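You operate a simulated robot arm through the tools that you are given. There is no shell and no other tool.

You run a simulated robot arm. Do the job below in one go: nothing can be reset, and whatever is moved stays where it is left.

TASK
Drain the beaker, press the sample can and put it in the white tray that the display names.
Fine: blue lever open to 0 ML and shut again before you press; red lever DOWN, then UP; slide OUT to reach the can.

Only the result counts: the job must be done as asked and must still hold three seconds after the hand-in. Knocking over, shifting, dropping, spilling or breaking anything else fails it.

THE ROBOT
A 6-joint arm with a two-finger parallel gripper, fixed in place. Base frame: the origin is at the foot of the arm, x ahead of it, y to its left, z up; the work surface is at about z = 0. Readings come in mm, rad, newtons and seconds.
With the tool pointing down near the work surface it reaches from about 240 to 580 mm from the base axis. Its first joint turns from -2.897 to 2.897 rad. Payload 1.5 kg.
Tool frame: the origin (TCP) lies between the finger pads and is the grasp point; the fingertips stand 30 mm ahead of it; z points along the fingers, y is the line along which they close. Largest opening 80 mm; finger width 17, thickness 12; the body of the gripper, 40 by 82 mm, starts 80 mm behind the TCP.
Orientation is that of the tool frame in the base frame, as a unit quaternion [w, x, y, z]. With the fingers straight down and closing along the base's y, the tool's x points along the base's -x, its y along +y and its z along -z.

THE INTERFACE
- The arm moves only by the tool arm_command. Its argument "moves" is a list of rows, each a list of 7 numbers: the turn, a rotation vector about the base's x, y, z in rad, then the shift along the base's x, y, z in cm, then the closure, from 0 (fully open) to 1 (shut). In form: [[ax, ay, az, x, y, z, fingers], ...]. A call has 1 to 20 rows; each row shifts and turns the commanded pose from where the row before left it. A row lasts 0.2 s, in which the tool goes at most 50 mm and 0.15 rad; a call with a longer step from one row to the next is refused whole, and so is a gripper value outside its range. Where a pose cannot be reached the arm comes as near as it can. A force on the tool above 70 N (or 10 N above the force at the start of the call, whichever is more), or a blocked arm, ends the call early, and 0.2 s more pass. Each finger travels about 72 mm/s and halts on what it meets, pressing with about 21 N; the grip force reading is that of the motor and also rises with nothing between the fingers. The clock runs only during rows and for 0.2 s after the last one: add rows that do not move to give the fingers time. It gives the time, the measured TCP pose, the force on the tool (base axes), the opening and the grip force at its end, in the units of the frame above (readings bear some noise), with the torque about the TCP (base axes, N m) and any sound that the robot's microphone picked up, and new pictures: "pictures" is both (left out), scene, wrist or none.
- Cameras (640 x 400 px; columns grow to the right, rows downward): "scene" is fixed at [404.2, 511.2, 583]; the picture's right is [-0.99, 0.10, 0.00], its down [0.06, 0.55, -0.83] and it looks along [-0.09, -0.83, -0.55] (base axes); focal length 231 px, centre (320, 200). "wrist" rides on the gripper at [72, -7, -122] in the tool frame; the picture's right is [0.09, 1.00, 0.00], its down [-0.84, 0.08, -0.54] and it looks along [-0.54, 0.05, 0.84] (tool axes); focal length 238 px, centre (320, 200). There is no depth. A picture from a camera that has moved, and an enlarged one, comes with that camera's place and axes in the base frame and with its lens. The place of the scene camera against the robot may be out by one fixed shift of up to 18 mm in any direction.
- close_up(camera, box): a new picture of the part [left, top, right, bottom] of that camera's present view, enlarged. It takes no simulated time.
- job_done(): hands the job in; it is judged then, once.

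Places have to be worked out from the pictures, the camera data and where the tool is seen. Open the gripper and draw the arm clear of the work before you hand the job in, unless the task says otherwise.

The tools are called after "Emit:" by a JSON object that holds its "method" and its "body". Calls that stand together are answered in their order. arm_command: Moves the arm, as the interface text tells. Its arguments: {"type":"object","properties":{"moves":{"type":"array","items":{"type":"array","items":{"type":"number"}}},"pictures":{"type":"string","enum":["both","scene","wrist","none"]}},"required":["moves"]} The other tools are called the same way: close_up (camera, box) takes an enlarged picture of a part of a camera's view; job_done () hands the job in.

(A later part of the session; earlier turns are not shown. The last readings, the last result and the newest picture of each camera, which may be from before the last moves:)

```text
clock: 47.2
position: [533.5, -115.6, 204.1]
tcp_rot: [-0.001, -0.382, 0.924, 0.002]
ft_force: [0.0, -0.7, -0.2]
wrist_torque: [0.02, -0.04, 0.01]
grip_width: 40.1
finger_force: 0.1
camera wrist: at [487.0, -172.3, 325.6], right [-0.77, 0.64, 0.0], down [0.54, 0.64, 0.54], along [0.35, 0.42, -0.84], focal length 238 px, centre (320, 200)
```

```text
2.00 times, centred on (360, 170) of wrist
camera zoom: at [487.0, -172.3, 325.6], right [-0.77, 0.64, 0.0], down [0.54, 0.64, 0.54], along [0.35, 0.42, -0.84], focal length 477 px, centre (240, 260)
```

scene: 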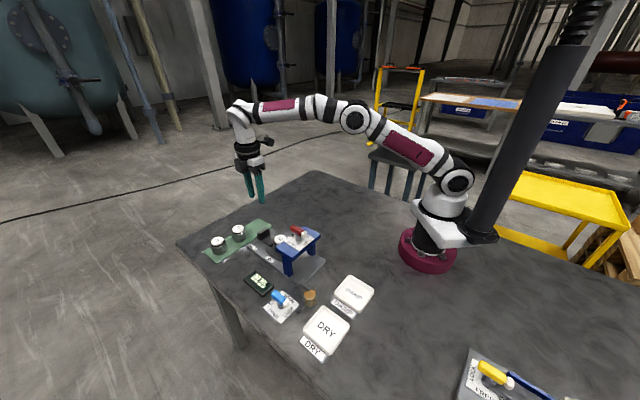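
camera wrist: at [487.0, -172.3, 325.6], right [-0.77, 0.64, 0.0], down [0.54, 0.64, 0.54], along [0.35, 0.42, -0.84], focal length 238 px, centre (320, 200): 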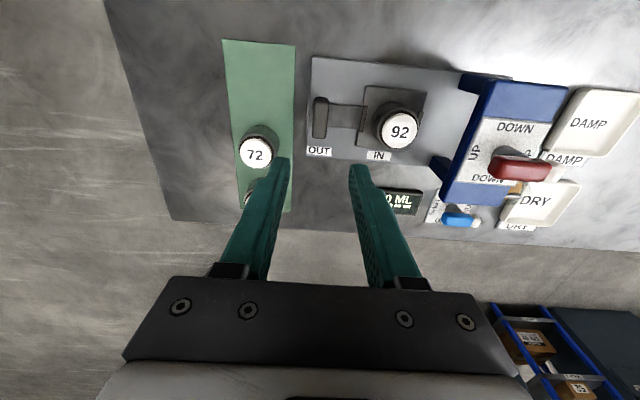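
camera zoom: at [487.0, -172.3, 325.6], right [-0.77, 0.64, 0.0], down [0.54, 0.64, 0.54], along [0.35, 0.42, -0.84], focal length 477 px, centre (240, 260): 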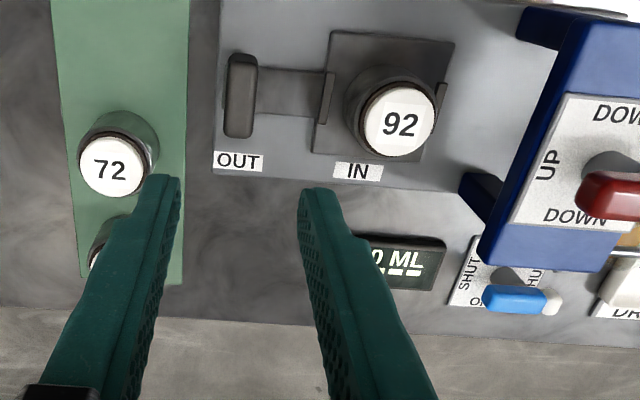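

The display's second line still shows blocks. I zoom in closely on it.

Emit:
{"method": "close_up", "body": {"camera": "scene", "box": [240, 268, 280, 298]}}

Emit:
{"method": "close_up", "body": {"camera": "scene", "box": [288, 275, 336, 320]}}

```text
13.33 times, centred on (260, 283) of scene
camera zoom: at [404.2, 511.2, 583.0], right [-0.99, 0.1, 0.0], down [0.06, 0.55, -0.83], along [-0.09, -0.83, -0.55], focal length 3076 px, centre (1120, -907)
```

zoom: 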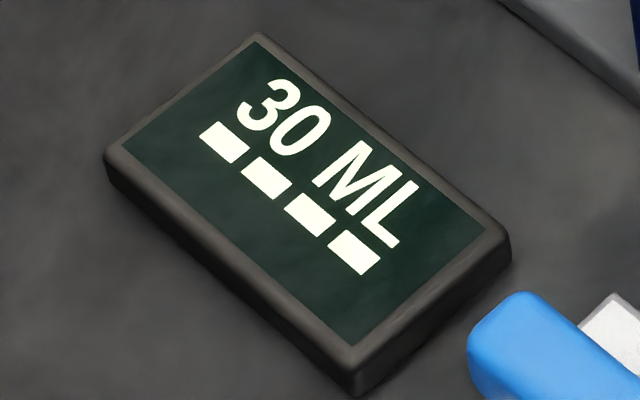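

```text
8.89 times, centred on (312, 298) of scene
camera zoom: at [404.2, 511.2, 583.0], right [-0.99, 0.1, 0.0], down [0.06, 0.55, -0.83], along [-0.09, -0.83, -0.55], focal length 2051 px, centre (391, -667)
```

zoom: 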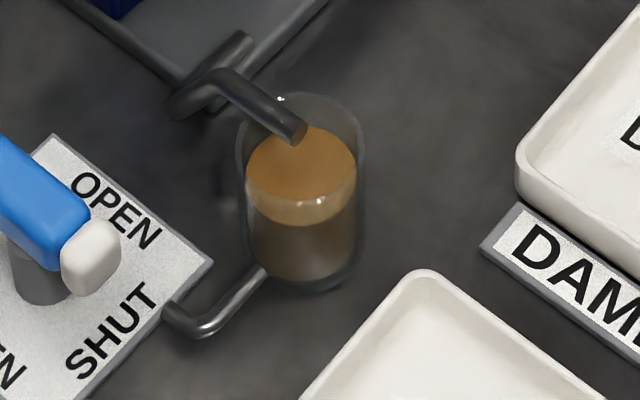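

The display shows four dashes where a name should be, so I give it a couple of seconds to see whether it resolves on its own.

Emit:
{"method": "arm_command", "body": {"moves": [[0, 0, 0, 0, 0, 0, 0.5], [0, 0, 0, 0, 0, 0, 0.5], [0, 0, 0, 0, 0, 0, 0.5], [0, 0, 0, 0, 0, 0, 0.5], [0, 0, 0, 0, 0, 0, 0.5], [0, 0, 0, 0, 0, 0, 0.5], [0, 0, 0, 0, 0, 0, 0.5], [0, 0, 0, 0, 0, 0, 0.5], [0, 0, 0, 0, 0, 0, 0.5], [0, 0, 0, 0, 0, 0, 0.5], [0, 0, 0, 0, 0, 0, 0.5], [0, 0, 0, 0, 0, 0, 0.5]], "pictures": "none"}}

Emit:
{"method": "close_up", "body": {"camera": "scene", "box": [240, 268, 336, 328]}}

```text
clock: 49.8
position: [533.1, -118.0, 203.1]
tcp_rot: [0.0, -0.381, 0.924, 0.002]
ft_force: [-0.2, 0.3, 0.3]
wrist_torque: [0.0, -0.02, 0.02]
grip_width: 39.9
finger_force: 0.1
```

```text
6.67 times, centred on (288, 298) of scene
camera zoom: at [404.2, 511.2, 583.0], right [-0.99, 0.1, 0.0], down [0.06, 0.55, -0.83], along [-0.09, -0.83, -0.55], focal length 1538 px, centre (533, -453)
```

zoom: 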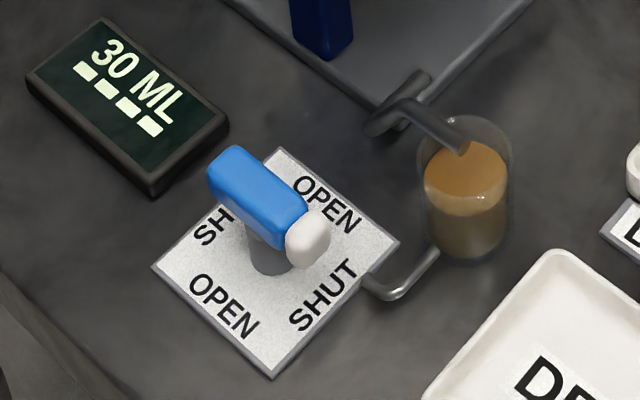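

Nothing changes. I compare the red lever's present angle with its original UP position using the same crop as at the start.

Emit:
{"method": "close_up", "body": {"camera": "scene", "box": [250, 215, 346, 275]}}

Emit:
{"method": "close_up", "body": {"camera": "scene", "box": [255, 280, 335, 330]}}

```text
6.67 times, centred on (298, 245) of scene
camera zoom: at [404.2, 511.2, 583.0], right [-0.99, 0.1, 0.0], down [0.06, 0.55, -0.83], along [-0.09, -0.83, -0.55], focal length 1538 px, centre (467, -100)
```

zoom: 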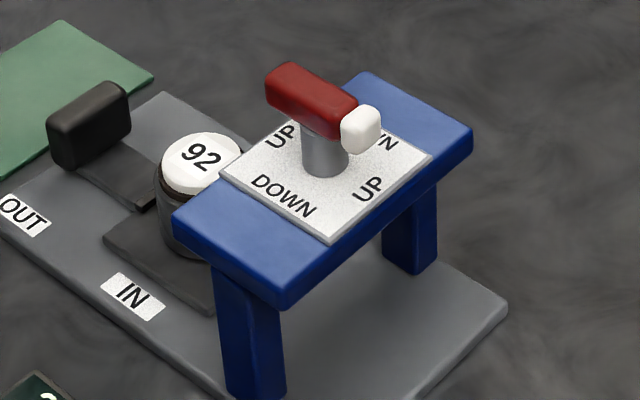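

```text
8.00 times, centred on (295, 305) of scene
camera zoom: at [404.2, 511.2, 583.0], right [-0.99, 0.1, 0.0], down [0.06, 0.55, -0.83], along [-0.09, -0.83, -0.55], focal length 1846 px, centre (520, -640)
```

zoom: 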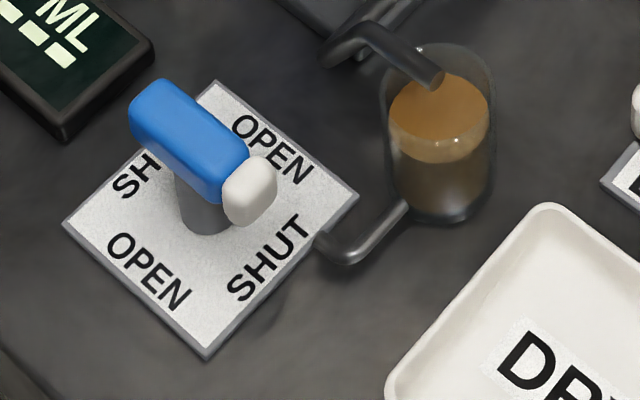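

The levers match their original UP and SHUT positions exactly, so the press stroke was most likely cut short. I'll slide the can back IN and hold DOWN longer while watching the level (beaker looks able to hold about 45–50 ML).

Emit:
{"method": "arm_command", "body": {"moves": [[0, 0, 0, 0, 0, -4, 0.4], [0, 0, 0, 0, 0, -4, 0.4], [0, 0, 0, 0, 0, -4, 0.4], [0, 0, 0, 0, 0, -2.8, 0.4], [0, 0, 0, 0, 0, 0, 0.6], [0, 0, 0, 0, 0, 0, 0.9], [0, 0, 0, 0, 0, 0, 1], [0, 0, 0, 0, 0, 0, 1]], "pictures": "none"}}

Emit:
{"method": "close_up", "body": {"camera": "wrist", "box": [200, 70, 520, 270]}}

```text
clock: 51.6
position: [533.6, -116.4, 57.6]
tcp_rot: [-0.001, -0.381, 0.925, 0.003]
ft_force: [-11.5, 9.2, -2.6]
wrist_torque: [-0.16, -0.43, 0.46]
grip_width: 17.6
finger_force: 32.4
```

```text
2.00 times, centred on (360, 170) of wrist
camera zoom: at [486.8, -172.1, 177.7], right [-0.77, 0.64, 0.0], down [0.54, 0.64, 0.54], along [0.35, 0.42, -0.84], focal length 477 px, centre (240, 260)
```

zoom: 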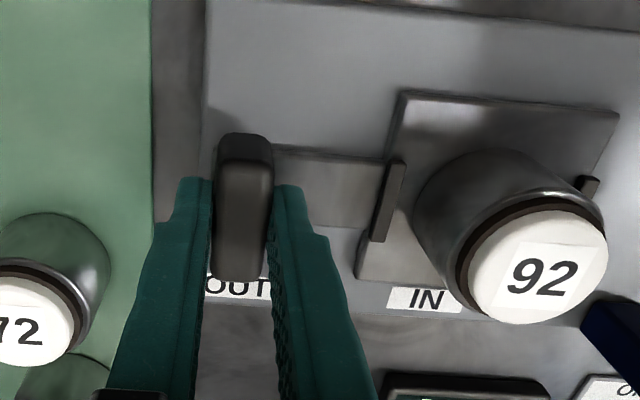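

The handle is re-gripped. I push it slowly back toward IN.

Emit:
{"method": "arm_command", "body": {"moves": [[0, 0, 0, -0.2, 0.2, 0, 1], [0, 0, 0, -0.3, 0.3, 0, 1], [0, 0, 0, -0.4, 0.4, 0, 1], [0, 0, 0, -0.5, 0.5, 0, 1], [0, 0, 0, -0.5, 0.5, 0, 1], [0, 0, 0, -0.5, 0.5, 0, 1], [0, 0, 0, -0.5, 0.5, 0, 1], [0, 0, 0, -0.5, 0.5, 0, 1], [0, 0, 0, -0.5, 0.5, 0, 1], [0, 0, 0, -0.5, 0.5, 0, 1], [0, 0, 0, -0.5, 0.5, 0, 1], [0, 0, 0, -0.4, 0.4, 0, 1], [0, 0, 0, -0.3, 0.3, 0, 1], [0, 0, 0, -0.2, 0.2, 0, 1], [0, 0, 0, 0, 0, 0, 1]], "pictures": "none"}}

Emit:
{"method": "close_up", "body": {"camera": "scene", "box": [230, 205, 342, 275]}}

```text
clock: 54.8
position: [476.0, -60.0, 56.5]
tcp_rot: [0.0, -0.381, 0.925, 0.001]
ft_force: [-4.3, -4.9, 6.3]
wrist_torque: [-0.57, -0.23, 0.37]
grip_width: 17.7
finger_force: 32.7
```

```text
5.71 times, centred on (286, 240) of scene
camera zoom: at [404.2, 511.2, 583.0], right [-0.99, 0.1, 0.0], down [0.06, 0.55, -0.83], along [-0.09, -0.83, -0.55], focal length 1318 px, centre (514, -29)
```

zoom: 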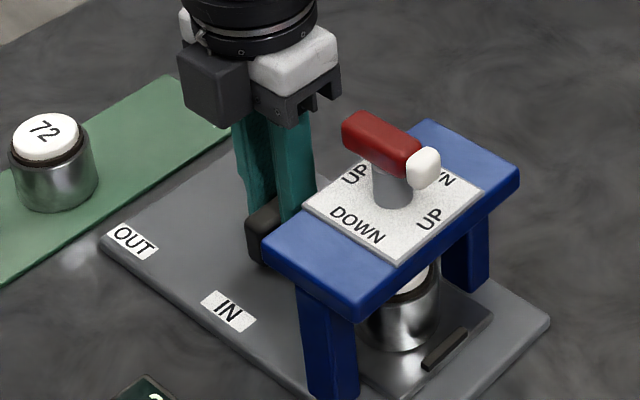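

A few more millimetres to the IN stop; I push in small steps until resistance.

Emit:
{"method": "arm_command", "body": {"moves": [[0, 0, 0, -0.2, 0.2, 0, 1], [0, 0, 0, -0.15, 0.15, 0, 1], [0, 0, 0, -0.15, 0.15, 0, 1], [0, 0, 0, 0, 0, 0, 1]], "pictures": "none"}}

Emit:
{"method": "close_up", "body": {"camera": "scene", "box": [230, 205, 342, 275]}}

```text
clock: 55.8
position: [471.9, -55.9, 57.3]
tcp_rot: [0.002, -0.382, 0.924, -0.002]
ft_force: [37.4, -43.3, -22.6]
wrist_torque: [-0.45, -0.26, 0.1]
grip_width: 18.0
finger_force: 32.5
```

```text
5.71 times, centred on (286, 240) of scene
camera zoom: at [404.2, 511.2, 583.0], right [-0.99, 0.1, 0.0], down [0.06, 0.55, -0.83], along [-0.09, -0.83, -0.55], focal length 1318 px, centre (514, -29)
```

zoom: 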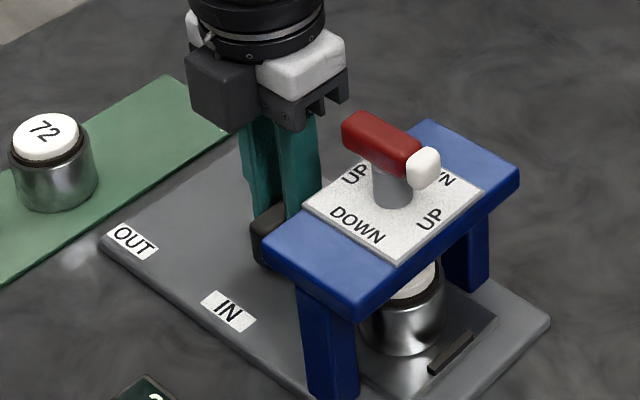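

The slide is at the IN stop. I release and lift, then return above the red lever; combining the earlier force readings, its true pivot works out at about (410.7, 8.4).

Emit:
{"method": "arm_command", "body": {"moves": [[0, 0, 0, 0.15, -0.15, 0, 1], [0, 0, 0, 0, 0, 0, 0.8], [0, 0, 0, 0, 0, 0, 0.5], [0, 0, 0, 0, 0, 0, 0.5], [0, 0, 0, 0.2, -0.2, 3, 0.5], [0, 0, 0, 0, 0, 4, 0.5], [0, 0, 0, 0, 0, 4.5, 0.5], [0, 0, 0, 0, 0, 4.5, 0.5], [0, 0, 0, 0, 0, 0, 0.5]], "pictures": "scene"}}

Emit:
{"method": "close_up", "body": {"camera": "scene", "box": [214, 215, 342, 295]}}

```text
clock: 57.8
position: [473.6, -57.6, 218.2]
tcp_rot: [0.0, -0.381, 0.925, 0.002]
ft_force: [0.1, 0.6, 0.0]
wrist_torque: [-0.01, -0.03, 0.0]
grip_width: 39.7
finger_force: 0.0
```

scene: 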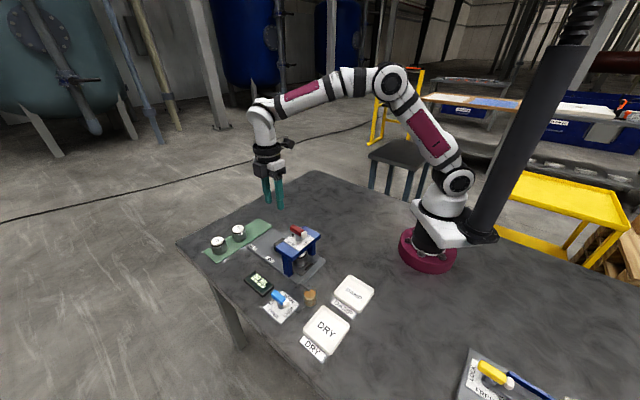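

```text
5.00 times, centred on (278, 255) of scene
camera zoom: at [404.2, 511.2, 583.0], right [-0.99, 0.1, 0.0], down [0.06, 0.55, -0.83], along [-0.09, -0.83, -0.55], focal length 1154 px, centre (530, -75)
```

zoom: 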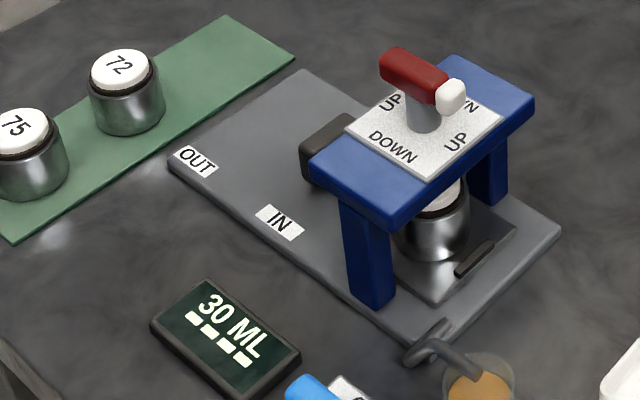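

Slide is IN with the can under the press. I swing back over the red lever at yaw -45°.

Emit:
{"method": "arm_command", "body": {"moves": [[0, 0, -0.131, -0.524, 0.55, 0, 0.5], [0, 0, -0.131, -0.524, 0.55, 0, 0.5], [0, 0, -0.131, -0.524, 0.55, 0, 0.5], [0, 0, -0.131, -0.524, 0.55, 0, 0.5], [0, 0, -0.131, -0.524, 0.55, 0, 0.5], [0, 0, -0.131, -0.524, 0.55, 0, 0.5], [0, 0, -0.131, -0.524, 0.55, 0, 0.5], [0, 0, -0.131, -0.524, 0.55, 0, 0.5], [0, 0, -0.131, -0.524, 0.55, 0, 0.5], [0, 0, -0.131, -0.524, 0.55, 0, 0.5], [0, 0, -0.131, -0.524, 0.55, 0, 0.5], [0, 0, -0.13, -0.524, 0.55, 0, 0.5], [0, 0, 0, 0, 0, -2, 0.5], [0, 0, 0, 0, 0, 0, 0.5]], "pictures": "wrist"}}

Emit:
{"method": "close_up", "body": {"camera": "wrist", "box": [240, 90, 400, 190]}}

```text
clock: 60.8
position: [412.3, 9.4, 197.4]
tcp_rot: [0.001, 0.385, 0.923, 0.002]
ft_force: [-0.6, -0.2, -0.1]
wrist_torque: [0.03, 0.03, 0.0]
grip_width: 39.9
finger_force: 0.0
camera wrist: at [355.9, 55.1, 318.3], right [0.64, 0.77, 0.0], down [0.64, -0.54, 0.54], along [0.42, -0.35, -0.84], focal length 238 px, centre (320, 200)
```

wrist: 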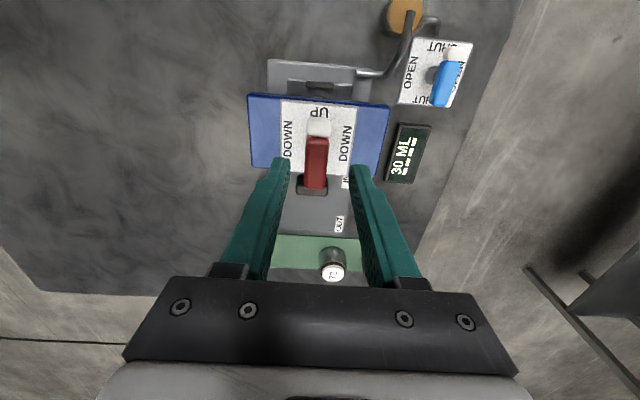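

```text
4.00 times, centred on (320, 140) of wrist
camera zoom: at [355.9, 55.1, 318.3], right [0.64, 0.77, 0.0], down [0.64, -0.54, 0.54], along [0.42, -0.35, -0.84], focal length 953 px, centre (320, 440)
```

zoom: 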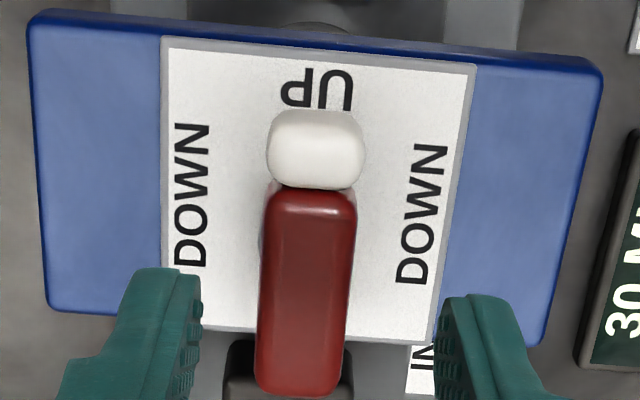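

The bar is about 3 mm to the (-,-) side of the gripper centre. I correct that, descend and grip.

Emit:
{"method": "arm_command", "body": {"moves": [[0, 0, 0, -0.18, -0.18, -1.1, 0.5], [0, 0, 0, 0, 0, -1.2, 0.5], [0, 0, 0, 0, 0, -1.0, 0.5], [0, 0, 0, 0, 0, 0, 0.5], [0, 0, 0, 0, 0, 0, 0.8], [0, 0, 0, 0, 0, 0, 1], [0, 0, 0, 0, 0, 0, 1]], "pictures": "none"}}

Emit:
{"method": "close_up", "body": {"camera": "wrist", "box": [240, 100, 400, 200]}}

```text
clock: 62.4
position: [409.1, 7.4, 164.7]
tcp_rot: [0.001, 0.385, 0.923, 0.001]
ft_force: [7.6, 5.0, -9.6]
wrist_torque: [0.1, -0.27, 0.0]
grip_width: 19.6
finger_force: 33.6
```

```text
4.00 times, centred on (320, 150) of wrist
camera zoom: at [354.0, 53.1, 285.2], right [0.64, 0.77, 0.0], down [0.64, -0.54, 0.54], along [0.42, -0.35, -0.84], focal length 953 px, centre (320, 400)
```

zoom: 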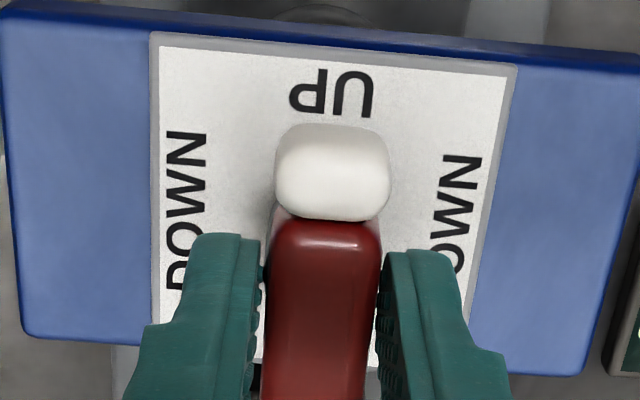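

Gripped at the pivot with low forces. I rotate counter-clockwise toward DOWN.

Emit:
{"method": "arm_command", "body": {"moves": [[0, 0, 0.1, 0, 0, 0, 1], [0, 0, 0.13, 0, 0, 0, 1], [0, 0, 0.13, 0, 0, 0, 1], [0, 0, 0.13, 0, 0, 0, 1]], "pictures": "none"}}

```text
clock: 63.4
position: [409.8, 6.1, 164.3]
tcp_rot: [0.001, 0.147, 0.989, 0.002]
ft_force: [18.9, 13.5, -23.5]
wrist_torque: [0.25, -0.69, -0.01]
grip_width: 19.7
finger_force: 33.7
```

Forces are modest (about 23 N); I shift 1 mm to relieve and continue.

Emit:
{"method": "arm_command", "body": {"moves": [[0, 0, 0.05, 0.1, 0.1, 0, 1], [0, 0, 0.13, 0, 0, 0, 1], [0, 0, 0.13, 0, 0, 0, 1], [0, 0, 0.13, 0, 0, 0, 1]], "pictures": "none"}}

Emit:
{"method": "close_up", "body": {"camera": "scene", "box": [230, 225, 342, 320]}}

```text
clock: 64.4
position: [409.7, 7.5, 164.2]
tcp_rot: [0.0, -0.071, 0.997, 0.001]
ft_force: [-11.3, -11.0, 2.6]
wrist_torque: [-0.35, 0.7, 0.02]
grip_width: 19.6
finger_force: 33.0
```

```text
4.21 times, centred on (286, 272) of scene
camera zoom: at [404.2, 511.2, 583.0], right [-0.99, 0.1, 0.0], down [0.06, 0.55, -0.83], along [-0.09, -0.83, -0.55], focal length 971 px, centre (463, -105)
```

zoom: 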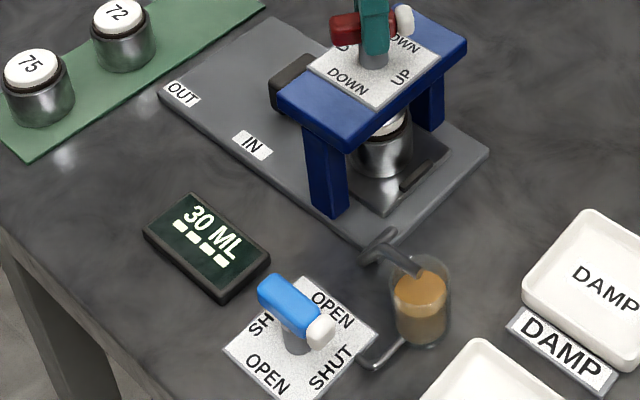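

Half way with low forces and the level unchanged. I continue toward DOWN and check often.

Emit:
{"method": "arm_command", "body": {"moves": [[0, 0, 0.13, 0, 0, 0, 1], [0, 0, 0.13, 0, 0, 0, 1], [0, 0, 0.13, 0, 0, 0, 1]], "pictures": "none"}}

Emit:
{"method": "close_up", "body": {"camera": "scene", "box": [230, 225, 342, 320]}}

```text
clock: 65.2
position: [410.5, 7.2, 164.5]
tcp_rot: [-0.001, -0.263, 0.965, 0.001]
ft_force: [-9.8, -21.6, 1.5]
wrist_torque: [-0.72, 0.52, 0.01]
grip_width: 19.5
finger_force: 33.4
```

```text
4.21 times, centred on (286, 272) of scene
camera zoom: at [404.2, 511.2, 583.0], right [-0.99, 0.1, 0.0], down [0.06, 0.55, -0.83], along [-0.09, -0.83, -0.55], focal length 971 px, centre (463, -105)
```

zoom: 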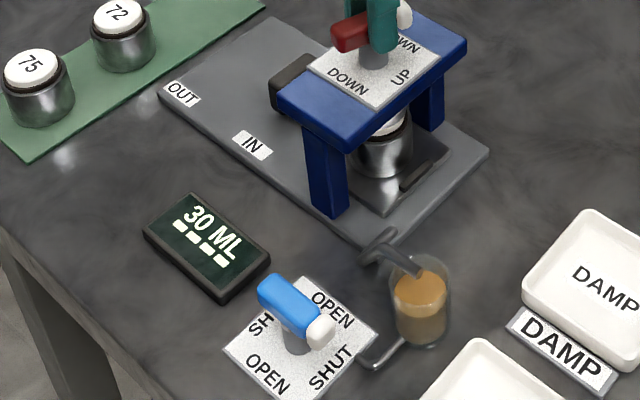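

Still 30 ML at yaw +30°. I go on to the DOWN stop in short steps.

Emit:
{"method": "arm_command", "body": {"moves": [[0, 0, 0.13, 0, -0.05, 0, 1], [0, 0, 0.12, 0, 0, 0, 1]], "pictures": "none"}}

Emit:
{"method": "close_up", "body": {"camera": "scene", "box": [230, 225, 342, 320]}}

Emit:
{"method": "close_up", "body": {"camera": "wrist", "box": [240, 100, 400, 200]}}

```text
clock: 65.8
position: [411.7, 7.3, 163.4]
tcp_rot: [0.0, -0.381, 0.925, 0.002]
ft_force: [-4.1, -12.0, -0.7]
wrist_torque: [0.22, -0.35, 0.04]
grip_width: 19.8
finger_force: 33.4
```

```text
4.21 times, centred on (286, 272) of scene
camera zoom: at [404.2, 511.2, 583.0], right [-0.99, 0.1, 0.0], down [0.06, 0.55, -0.83], along [-0.09, -0.83, -0.55], focal length 971 px, centre (463, -105)
```

zoom: 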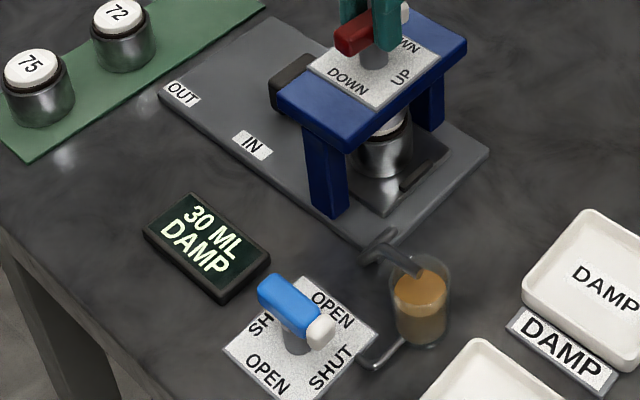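

```text
4.00 times, centred on (320, 150) of wrist
camera zoom: at [364.1, -48.3, 285.3], right [-0.77, 0.64, 0.0], down [0.54, 0.64, 0.54], along [0.35, 0.42, -0.84], focal length 953 px, centre (320, 400)
```

zoom: 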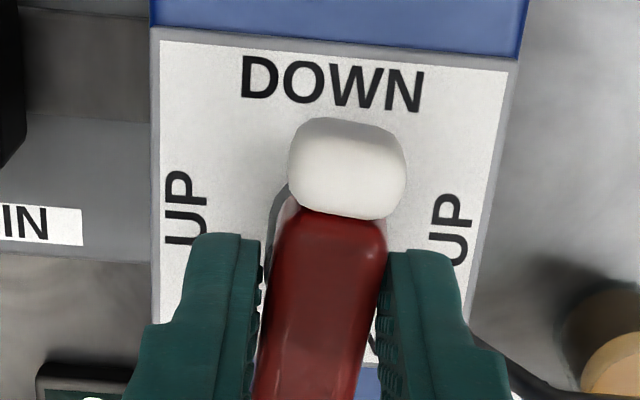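

The display now names "DAMP" at 30 ML. I take one brief hold to confirm it is stable, then turn the lever back to UP.

Emit:
{"method": "arm_command", "body": {"moves": [[0, 0, 0.04, 0, 0, 0, 1], [0, 0, 0, 0, 0, 0, 1]], "pictures": "none"}}

Emit:
{"method": "close_up", "body": {"camera": "scene", "box": [230, 225, 342, 320]}}

```text
clock: 66.4
position: [411.3, 8.8, 165.1]
tcp_rot: [0.0, -0.399, 0.917, 0.002]
ft_force: [-0.6, -5.8, -2.7]
wrist_torque: [0.28, -0.33, 0.02]
grip_width: 19.9
finger_force: 33.4
```

```text
4.21 times, centred on (286, 272) of scene
camera zoom: at [404.2, 511.2, 583.0], right [-0.99, 0.1, 0.0], down [0.06, 0.55, -0.83], along [-0.09, -0.83, -0.55], focal length 971 px, centre (463, -105)
```

zoom: 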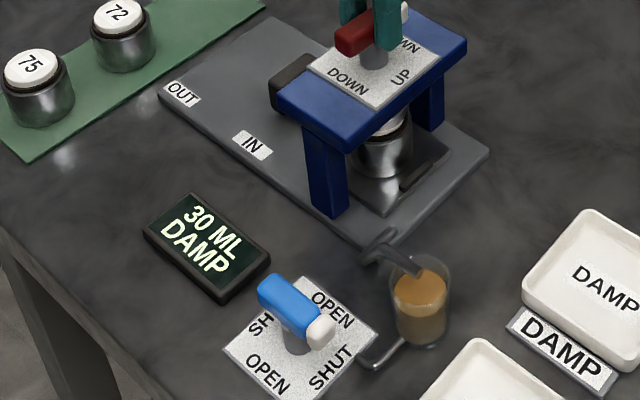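

Stable at 30 ML, DAMP. I turn the lever back toward UP.

Emit:
{"method": "arm_command", "body": {"moves": [[0, 0, -0.11, 0, 0, 0, 1], [0, 0, -0.13, 0, 0, 0, 1], [0, 0, -0.13, 0, 0, 0, 1], [0, 0, -0.13, 0, 0, 0, 1], [0, 0, -0.13, 0, 0, 0, 1]], "pictures": "none"}}

```text
clock: 67.6
position: [412.5, 6.6, 164.4]
tcp_rot: [0.0, -0.094, 0.996, 0.001]
ft_force: [12.6, -3.4, -8.1]
wrist_torque: [-0.27, 0.28, 0.01]
grip_width: 19.8
finger_force: 33.8
```

Forces are low; I continue the turn to UP.

Emit:
{"method": "arm_command", "body": {"moves": [[0, 0, -0.13, 0, 0, 0, 1], [0, 0, -0.13, 0, 0, 0, 1], [0, 0, -0.13, 0, 0, 0, 1], [0, 0, -0.13, 0, 0, 0, 1]], "pictures": "none"}}

```text
clock: 68.6
position: [411.3, 6.3, 165.6]
tcp_rot: [0.001, 0.164, 0.986, 0.001]
ft_force: [19.1, -7.0, -13.7]
wrist_torque: [-0.08, -0.35, -0.02]
grip_width: 19.9
finger_force: 33.6
```

Yaw is -19°, about 0.5 rad to go. I finish the turn and nudge to the UP stop.

Emit:
{"method": "arm_command", "body": {"moves": [[0, 0, -0.13, 0.05, -0.05, 0, 1], [0, 0, -0.13, 0, 0, 0, 1], [0, 0, -0.13, 0, 0, 0, 1], [0, 0, -0.09, 0, 0, 0, 1], [0, 0, 0, 0, 0, 0, 1]], "pictures": "none"}}

Emit:
{"method": "close_up", "body": {"camera": "wrist", "box": [240, 100, 400, 200]}}

Emit:
{"method": "close_up", "body": {"camera": "scene", "box": [250, 215, 346, 275]}}

```text
clock: 69.8
position: [410.0, 7.2, 163.4]
tcp_rot: [-0.001, 0.395, 0.919, 0.001]
ft_force: [-8.3, 0.9, 6.8]
wrist_torque: [0.03, 0.27, 0.15]
grip_width: 19.8
finger_force: 33.6
```

```text
4.00 times, centred on (320, 150) of wrist
camera zoom: at [355.6, 54.2, 285.6], right [0.66, 0.75, 0.0], down [0.63, -0.56, 0.54], along [0.41, -0.36, -0.84], focal length 953 px, centre (320, 400)
```

zoom: 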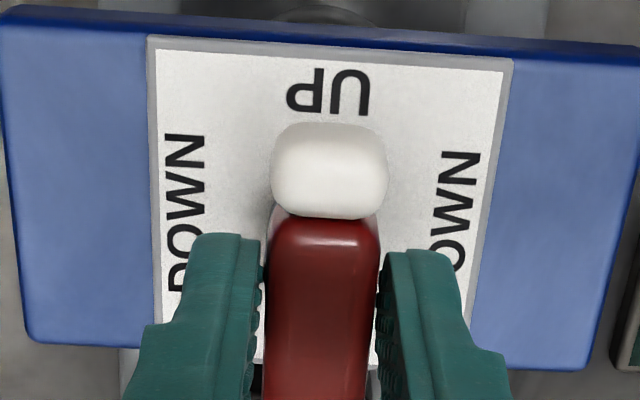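

```text
6.67 times, centred on (298, 245) of scene
camera zoom: at [404.2, 511.2, 583.0], right [-0.99, 0.1, 0.0], down [0.06, 0.55, -0.83], along [-0.09, -0.83, -0.55], focal length 1538 px, centre (467, -100)
```

zoom: 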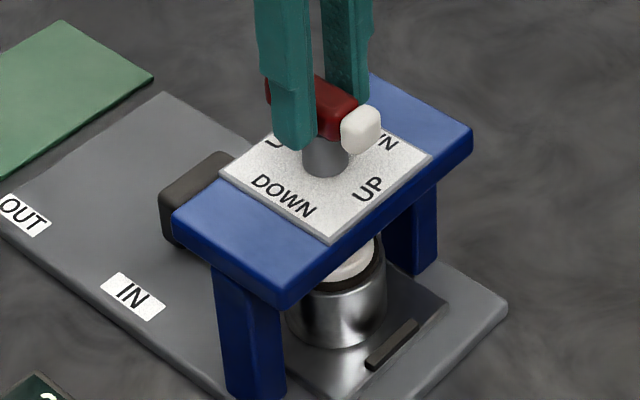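

The lever is at UP (tip in its original place). I release, lift and re-check the display and lever.

Emit:
{"method": "arm_command", "body": {"moves": [[0, 0, -0.03, 0, 0, 0, 1], [0, 0, 0.02, 0, 0, 0, 0.8], [0, 0, 0, 0, 0, 0, 0.5], [0, 0, 0, 0, 0, 0, 0.5], [0, 0, 0, 0, 0, 3, 0.5], [0, 0, 0, 0, 0, 4, 0.5], [0, 0, 0, 0, 0, 0, 0.5]], "pictures": "none"}}

Emit:
{"method": "close_up", "body": {"camera": "scene", "box": [230, 215, 358, 295]}}

```text
clock: 71.4
position: [411.1, 7.6, 234.6]
tcp_rot: [0.001, 0.399, 0.917, 0.001]
ft_force: [0.0, -0.3, 0.2]
wrist_torque: [0.0, -0.04, -0.05]
grip_width: 39.9
finger_force: 0.1
```

```text
5.00 times, centred on (294, 255) of scene
camera zoom: at [404.2, 511.2, 583.0], right [-0.99, 0.1, 0.0], down [0.06, 0.55, -0.83], along [-0.09, -0.83, -0.55], focal length 1154 px, centre (450, -75)
```

zoom: 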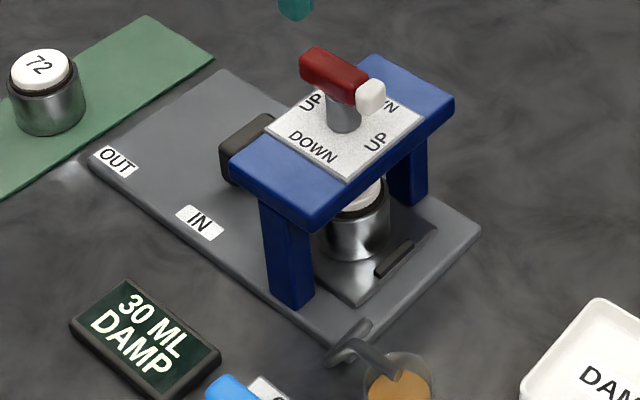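

Display holds "30 ML DAMP" and the lever is UP. I swing back over the slide handle at yaw +45°.

Emit:
{"method": "arm_command", "body": {"moves": [[0, 0, 0.134, 0.515, -0.533, 0, 0.4], [0, 0, 0.134, 0.515, -0.533, 0, 0.4], [0, 0, 0.134, 0.515, -0.533, 0, 0.4], [0, 0, 0.134, 0.515, -0.533, 0, 0.4], [0, 0, 0.134, 0.515, -0.533, 0, 0.4], [0, 0, 0.134, 0.515, -0.533, 0, 0.4], [0, 0, 0.134, 0.515, -0.533, 0, 0.4], [0, 0, 0.134, 0.515, -0.533, 0, 0.4], [0, 0, 0.134, 0.515, -0.533, 0, 0.4], [0, 0, 0.134, 0.515, -0.533, 0, 0.4], [0, 0, 0.134, 0.515, -0.533, 0, 0.4], [0, 0, 0.131, 0.515, -0.533, 0, 0.4], [0, 0, 0, 0, 0, 0, 0.4]], "pictures": "wrist"}}

Emit:
{"method": "close_up", "body": {"camera": "wrist", "box": [200, 60, 440, 210]}}

```text
clock: 74.2
position: [474.0, -57.2, 233.8]
tcp_rot: [-0.001, -0.383, 0.924, 0.002]
ft_force: [-0.2, 0.0, -0.4]
wrist_torque: [0.0, -0.02, -0.02]
grip_width: 47.9
finger_force: 0.0
camera wrist: at [427.5, -112.9, 355.1], right [-0.77, 0.64, 0.0], down [0.54, 0.65, 0.54], along [0.34, 0.42, -0.84], focal length 238 px, centre (320, 200)
```

wrist: 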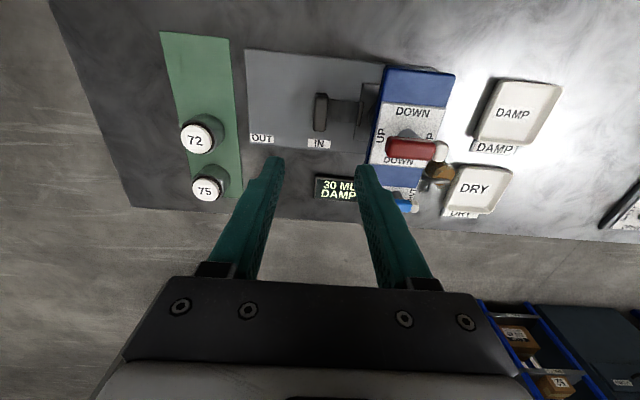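

```text
2.67 times, centred on (320, 135) of wrist
camera zoom: at [427.5, -112.9, 355.1], right [-0.77, 0.64, 0.0], down [0.54, 0.65, 0.54], along [0.34, 0.42, -0.84], focal length 636 px, centre (320, 373)
```

zoom: 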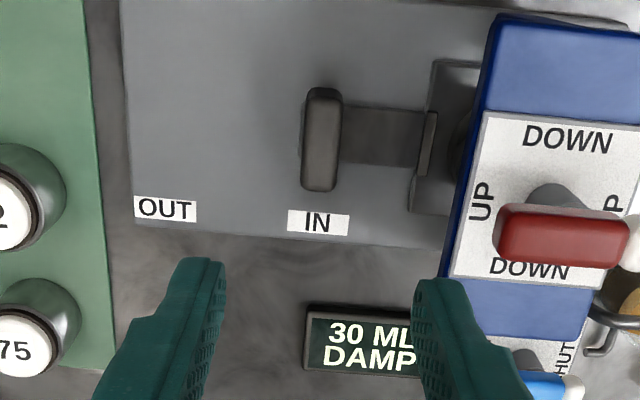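

The handle is below at the IN position as before. I descend to z≈56 and grip it.

Emit:
{"method": "arm_command", "body": {"moves": [[0, 0, 0, -0.1, 0.1, -4, 0.4], [0, 0, 0, 0, 0, -4, 0.4], [0, 0, 0, 0, 0, -4, 0.4], [0, 0, 0, 0, 0, -3, 0.4], [0, 0, 0, 0, 0, -2.8, 0.4], [0, 0, 0, 0, 0, 0, 0.4], [0, 0, 0, 0, 0, 0, 0.7], [0, 0, 0, 0, 0, 0, 1], [0, 0, 0, 0, 0, 0, 1]], "pictures": "none"}}

Emit:
{"method": "close_up", "body": {"camera": "wrist", "box": [200, 70, 520, 270]}}

```text
clock: 76.2
position: [472.1, -56.6, 55.6]
tcp_rot: [0.001, -0.382, 0.924, 0.0]
ft_force: [14.0, -9.6, -14.1]
wrist_torque: [0.02, -0.68, -0.09]
grip_width: 17.7
finger_force: 32.7
```

```text
2.00 times, centred on (360, 170) of wrist
camera zoom: at [426.0, -112.2, 177.2], right [-0.77, 0.64, 0.0], down [0.54, 0.65, 0.54], along [0.35, 0.42, -0.84], focal length 477 px, centre (240, 260)
```

zoom: 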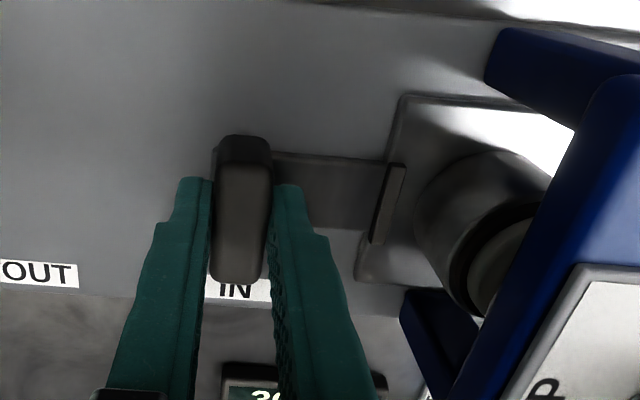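

Gripped. I pull the slide slowly out to OUT.

Emit:
{"method": "arm_command", "body": {"moves": [[0, 0, 0, 0.2, -0.2, 0, 1], [0, 0, 0, 0.3, -0.3, 0, 1], [0, 0, 0, 0.4, -0.4, 0, 1], [0, 0, 0, 0.5, -0.5, 0, 1], [0, 0, 0, 0.5, -0.5, 0, 1], [0, 0, 0, 0.5, -0.5, 0, 1], [0, 0, 0, 0.5, -0.5, 0, 1], [0, 0, 0, 0.5, -0.5, 0, 1], [0, 0, 0, 0.5, -0.5, 0, 1], [0, 0, 0, 0.5, -0.5, 0, 1], [0, 0, 0, 0.5, -0.5, 0, 1], [0, 0, 0, 0.4, -0.4, 0, 1], [0, 0, 0, 0.3, -0.3, 0, 1], [0, 0, 0, 0.25, -0.25, 0, 1], [0, 0, 0, 0.2, -0.2, 0, 1], [0, 0, 0, 0.1, -0.1, 0, 1], [0, 0, 0, 0, 0, 0, 1]], "pictures": "none"}}

Emit:
{"method": "close_up", "body": {"camera": "scene", "box": [214, 215, 342, 295]}}

```text
clock: 79.8
position: [532.6, -116.1, 56.6]
tcp_rot: [-0.002, -0.382, 0.924, 0.003]
ft_force: [-36.7, 3.8, 4.3]
wrist_torque: [-0.4, 0.09, 0.43]
grip_width: 18.0
finger_force: 31.9
```

```text
5.00 times, centred on (278, 255) of scene
camera zoom: at [404.2, 511.2, 583.0], right [-0.99, 0.1, 0.0], down [0.06, 0.55, -0.83], along [-0.09, -0.83, -0.55], focal length 1154 px, centre (530, -75)
```

zoom: 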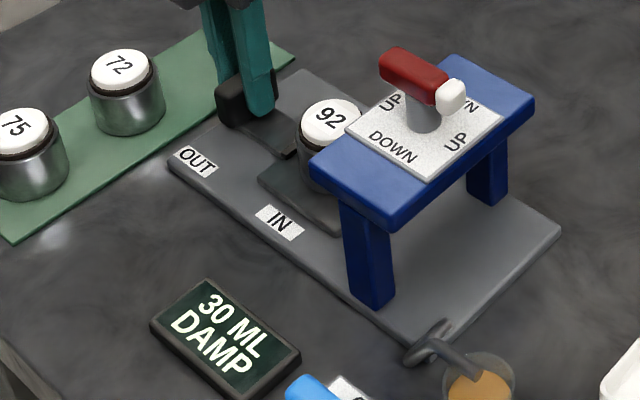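

At the OUT stop. I release the handle, lift clear, and view can 92 for its position.

Emit:
{"method": "arm_command", "body": {"moves": [[0, 0, 0, -0.1, 0.05, 0, 1], [0, 0, 0, 0, 0, 0, 0.8], [0, 0, 0, 0, 0, 0, 0.5], [0, 0, 0, 0, 0, 0, 0.5], [0, 0, 0, 0, 0, 3, 0.5], [0, 0, 0, 0, 0, 4, 0.5], [0, 0, 0, 0, 0, 4, 0.5], [0, 0, -0.1, -1, 1, 4, 0.2], [0, 0, -0.13, -1, 1, 0, 0], [0, 0, -0.13, -1, 1, 0, 0], [0, 0, -0.13, -1, 1, 0, 0], [0, 0, -0.13, -1, 0.5, 0, 0], [0, 0, -0.13, -1, 0, 0, 0], [0, 0, -0.04, -0.5, 0, 0, 0], [0, 0, 0, 0, 0, 0, 0]]}}

Emit:
{"method": "close_up", "body": {"camera": "wrist", "box": [200, 60, 440, 210]}}

Emit:
{"method": "close_up", "body": {"camera": "scene", "box": [214, 215, 342, 295]}}

```text
clock: 83.0
position: [468.4, -71.1, 207.3]
tcp_rot: [0.0, 0.002, 1.0, 0.002]
ft_force: [-0.5, -0.7, 0.0]
wrist_torque: [-0.02, 0.01, -0.02]
grip_width: 80.1
finger_force: 0.0
camera wrist: at [395.3, -78.9, 327.3], right [-0.09, 1.0, 0.0], down [0.84, 0.07, 0.54], along [0.54, 0.05, -0.84], focal length 238 px, centre (320, 200)
```

scene: 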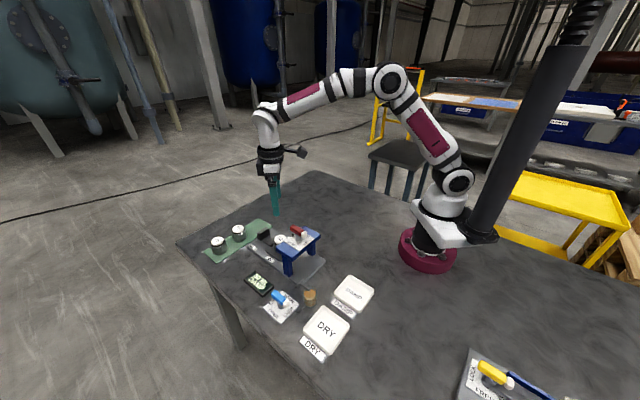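
wrist: 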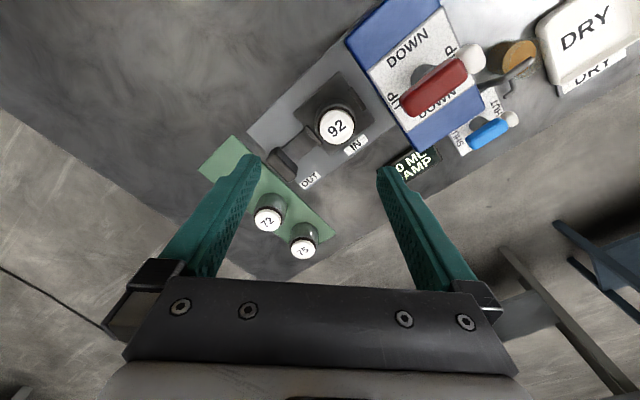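

```text
2.67 times, centred on (320, 135) of wrist
camera zoom: at [395.3, -78.9, 327.3], right [-0.09, 1.0, 0.0], down [0.84, 0.07, 0.54], along [0.54, 0.05, -0.84], focal length 636 px, centre (320, 373)
```

zoom: 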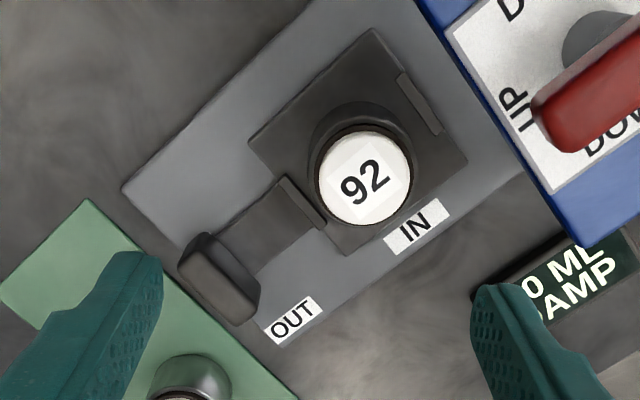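

```text
5.00 times, centred on (278, 255) of scene
camera zoom: at [404.2, 511.2, 583.0], right [-0.99, 0.1, 0.0], down [0.06, 0.55, -0.83], along [-0.09, -0.83, -0.55], focal length 1154 px, centre (530, -75)
```

zoom: 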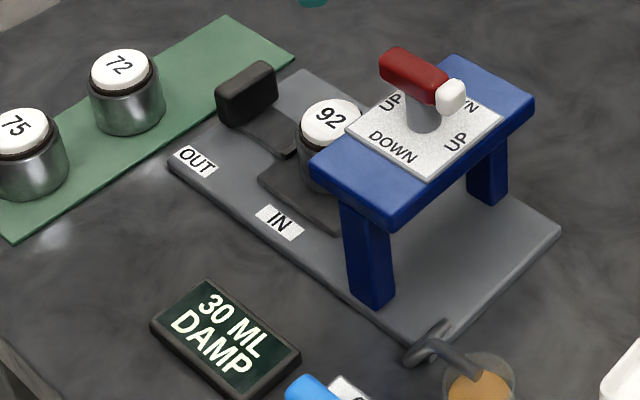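

Can 92 is at about (469, -53) with its top near z≈59. I move above it with a 60 mm opening and descend part way to verify.

Emit:
{"method": "arm_command", "body": {"moves": [[0, 0, 0, 0, 0.9, 0, 0.25], [0, 0, 0, 0.05, 0.9, 0, 0.25], [0, 0, 0, 0, 0, -4, 0.25], [0, 0, 0, 0, 0, -4, 0.25], [0, 0, 0, 0, 0, -1.5, 0.25], [0, 0, 0, 0, 0, 0, 0.25]]}}

Emit:
{"method": "close_up", "body": {"camera": "wrist", "box": [200, 90, 440, 240]}}

Emit:
{"method": "close_up", "body": {"camera": "scene", "box": [230, 195, 342, 265]}}

```text
clock: 84.4
position: [467.6, -54.5, 111.5]
tcp_rot: [0.0, 0.003, 1.0, 0.002]
ft_force: [0.1, -0.8, 0.9]
wrist_torque: [-0.02, -0.01, 0.01]
grip_width: 60.0
finger_force: 0.0
camera wrist: at [395.0, -61.0, 232.0], right [-0.09, 1.0, 0.0], down [0.84, 0.07, 0.54], along [0.54, 0.05, -0.84], focal length 238 px, centre (320, 200)
```

scene: 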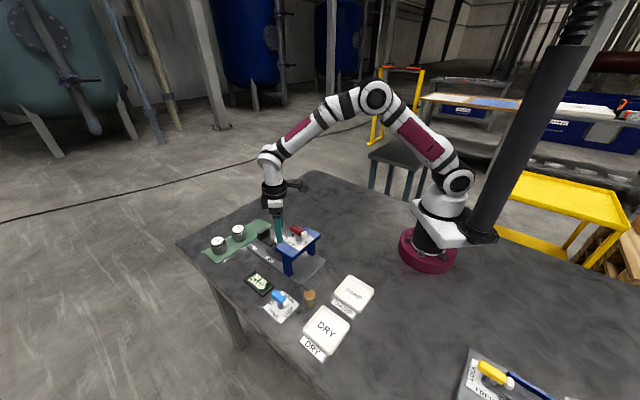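
wrist: 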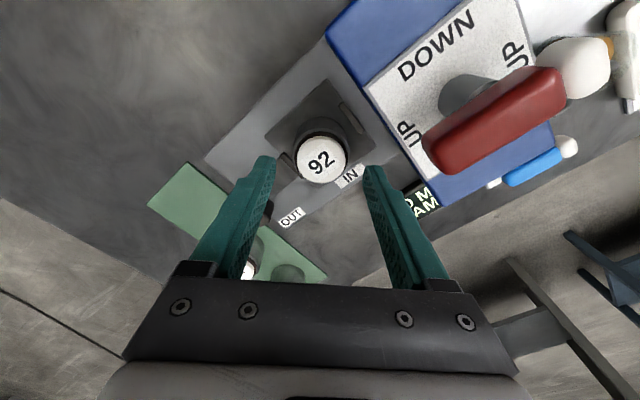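

```text
2.67 times, centred on (320, 165) of wrist
camera zoom: at [395.0, -61.0, 232.0], right [-0.09, 1.0, 0.0], down [0.84, 0.07, 0.54], along [0.54, 0.05, -0.84], focal length 636 px, centre (320, 293)
```

zoom: 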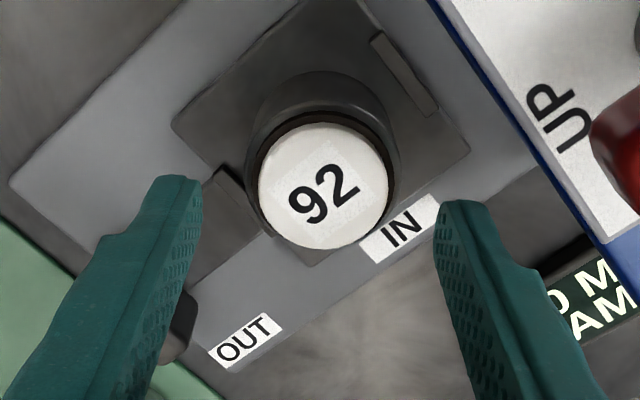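

```text
5.71 times, centred on (286, 230) of scene
camera zoom: at [404.2, 511.2, 583.0], right [-0.99, 0.1, 0.0], down [0.06, 0.55, -0.83], along [-0.09, -0.83, -0.55], focal length 1318 px, centre (514, 29)
```

zoom: 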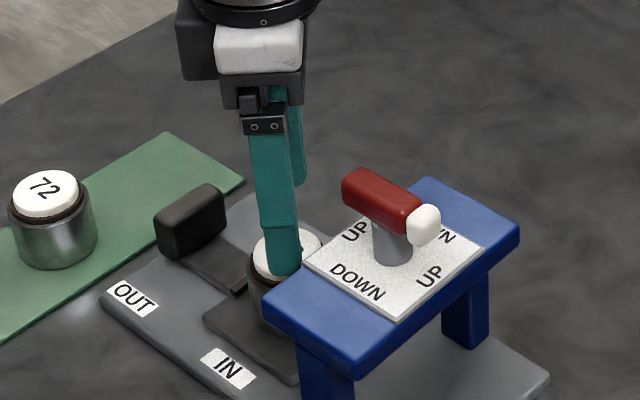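

The can is centred between the fingers. I descend to TCP z≈57 and check before closing.

Emit:
{"method": "arm_command", "body": {"moves": [[0, 0, 0, 0.1, 0.03, -1.8, 0.25], [0, 0, 0, 0, 0, -1.8, 0.25], [0, 0, 0, 0, 0, -1.8, 0.25], [0, 0, 0, 0, 0, 0, 0.25]], "pictures": "none"}}

Emit:
{"method": "close_up", "body": {"camera": "wrist", "box": [200, 90, 440, 240]}}

Emit:
{"method": "close_up", "body": {"camera": "scene", "box": [230, 205, 342, 275]}}

```text
clock: 85.4
position: [469.5, -55.3, 56.9]
tcp_rot: [0.0, 0.002, 1.0, 0.002]
ft_force: [-0.5, -0.6, -0.5]
wrist_torque: [0.0, 0.02, 0.0]
grip_width: 60.1
finger_force: 0.1
```

```text
2.67 times, centred on (320, 165) of wrist
camera zoom: at [397.1, -60.3, 177.9], right [-0.09, 1.0, 0.0], down [0.84, 0.07, 0.54], along [0.54, 0.05, -0.84], focal length 636 px, centre (320, 293)
```

zoom: 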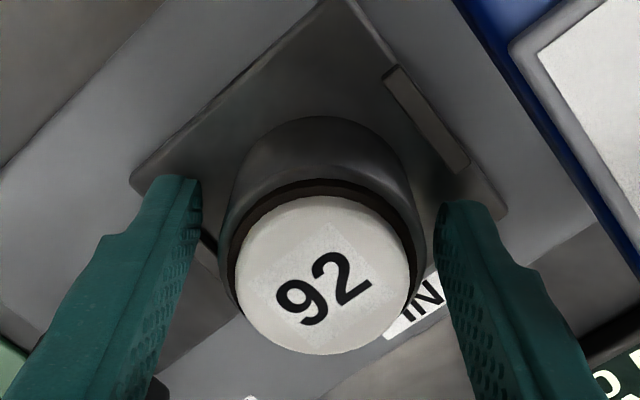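

```text
5.71 times, centred on (286, 240) of scene
camera zoom: at [404.2, 511.2, 583.0], right [-0.99, 0.1, 0.0], down [0.06, 0.55, -0.83], along [-0.09, -0.83, -0.55], focal length 1318 px, centre (514, -29)
```

zoom: 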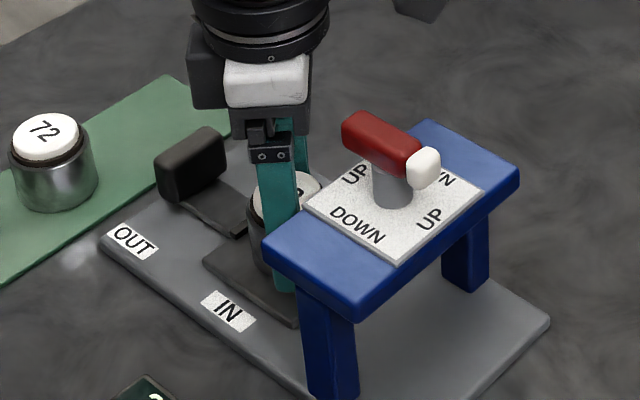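

The can is well straddled. I close gradually on it.

Emit:
{"method": "arm_command", "body": {"moves": [[0, 0, 0, 0.05, 0, 0, 0.33], [0, 0, 0, 0, 0, 0, 0.4], [0, 0, 0, 0, 0, 0, 0.5], [0, 0, 0, 0, 0, 0, 0.8], [0, 0, 0, 0, 0, 0, 1]], "pictures": "none"}}

Emit:
{"method": "close_up", "body": {"camera": "wrist", "box": [200, 90, 440, 240]}}

```text
clock: 86.6
position: [469.8, -53.7, 58.4]
tcp_rot: [0.001, 0.003, 1.0, 0.002]
ft_force: [-0.7, -0.5, 0.1]
wrist_torque: [-0.13, 0.0, 0.0]
grip_width: 46.8
finger_force: 21.1
```

```text
2.67 times, centred on (320, 165) of wrist
camera zoom: at [397.6, -60.4, 178.3], right [-0.09, 1.0, 0.0], down [0.84, 0.07, 0.54], along [0.54, 0.05, -0.84], focal length 636 px, centre (320, 293)
```

zoom: 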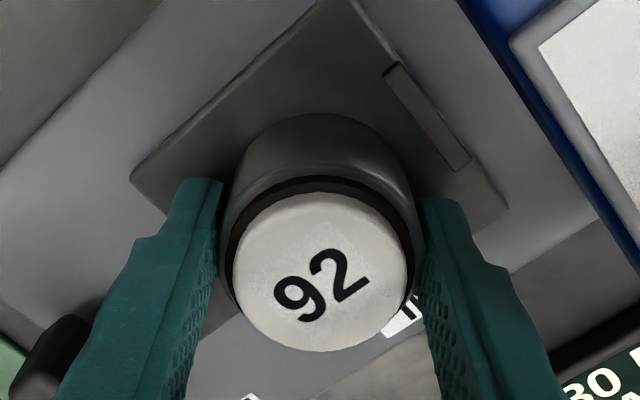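

Can gripped at 46.8 mm with clean forces. I lift it straight up slowly, then raise above the press.

Emit:
{"method": "arm_command", "body": {"moves": [[0, 0, 0, 0, 0, 0.5, 1], [0, 0, 0, 0, 0, 1, 1], [0, 0, 0, 0, 0, 1.5, 1], [0, 0, 0, 0, 0, 2, 1], [0, 0, 0, 0, 0, 2.5, 1], [0, 0, 0, 0, 0, 3, 1], [0, 0, 0, 0, 0, 3, 1], [0, 0, 0, 0, 0, 3, 1], [0, 0, 0, 0, 0, 2.5, 1], [0, 0, 0, 0, 0, 1, 1], [0, 0, 0, 0, 0, 0, 1]]}}

Emit:
{"method": "close_up", "body": {"camera": "scene", "box": [214, 195, 342, 275]}}

```text
clock: 89.0
position: [470.1, -53.4, 258.4]
tcp_rot: [0.0, 0.002, 1.0, 0.002]
ft_force: [-0.6, 0.3, -0.8]
wrist_torque: [0.01, 0.0, 0.01]
grip_width: 46.7
finger_force: 21.2
camera wrist: at [397.6, -60.3, 378.8], right [-0.09, 1.0, 0.0], down [0.84, 0.07, 0.54], along [0.54, 0.05, -0.84], focal length 238 px, centre (320, 200)
```

scene: 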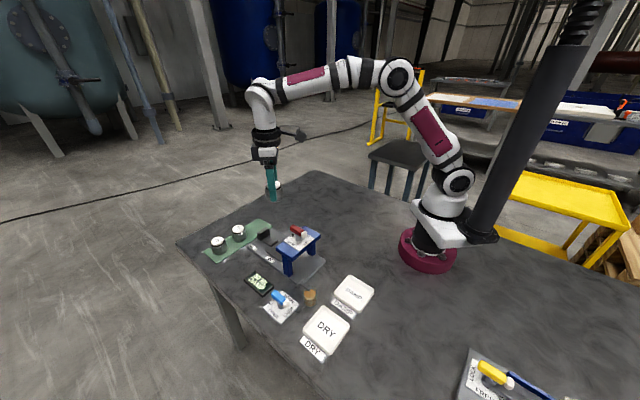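
wrist: 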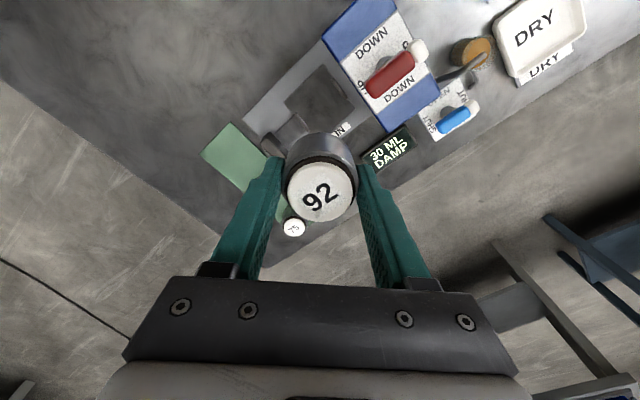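

```text
5.00 times, centred on (278, 235) of scene
camera zoom: at [404.2, 511.2, 583.0], right [-0.99, 0.1, 0.0], down [0.06, 0.55, -0.83], along [-0.09, -0.83, -0.55], focal length 1154 px, centre (530, 25)
```

zoom: 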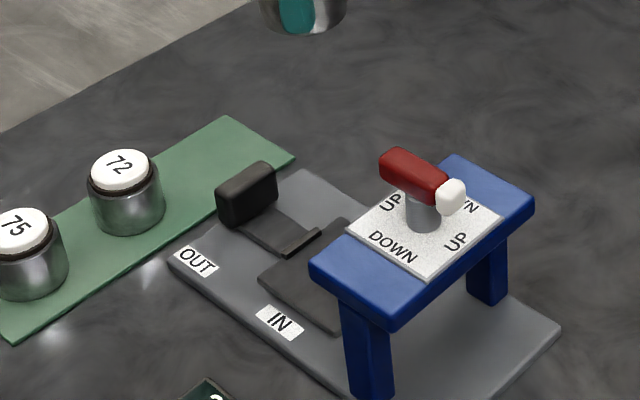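

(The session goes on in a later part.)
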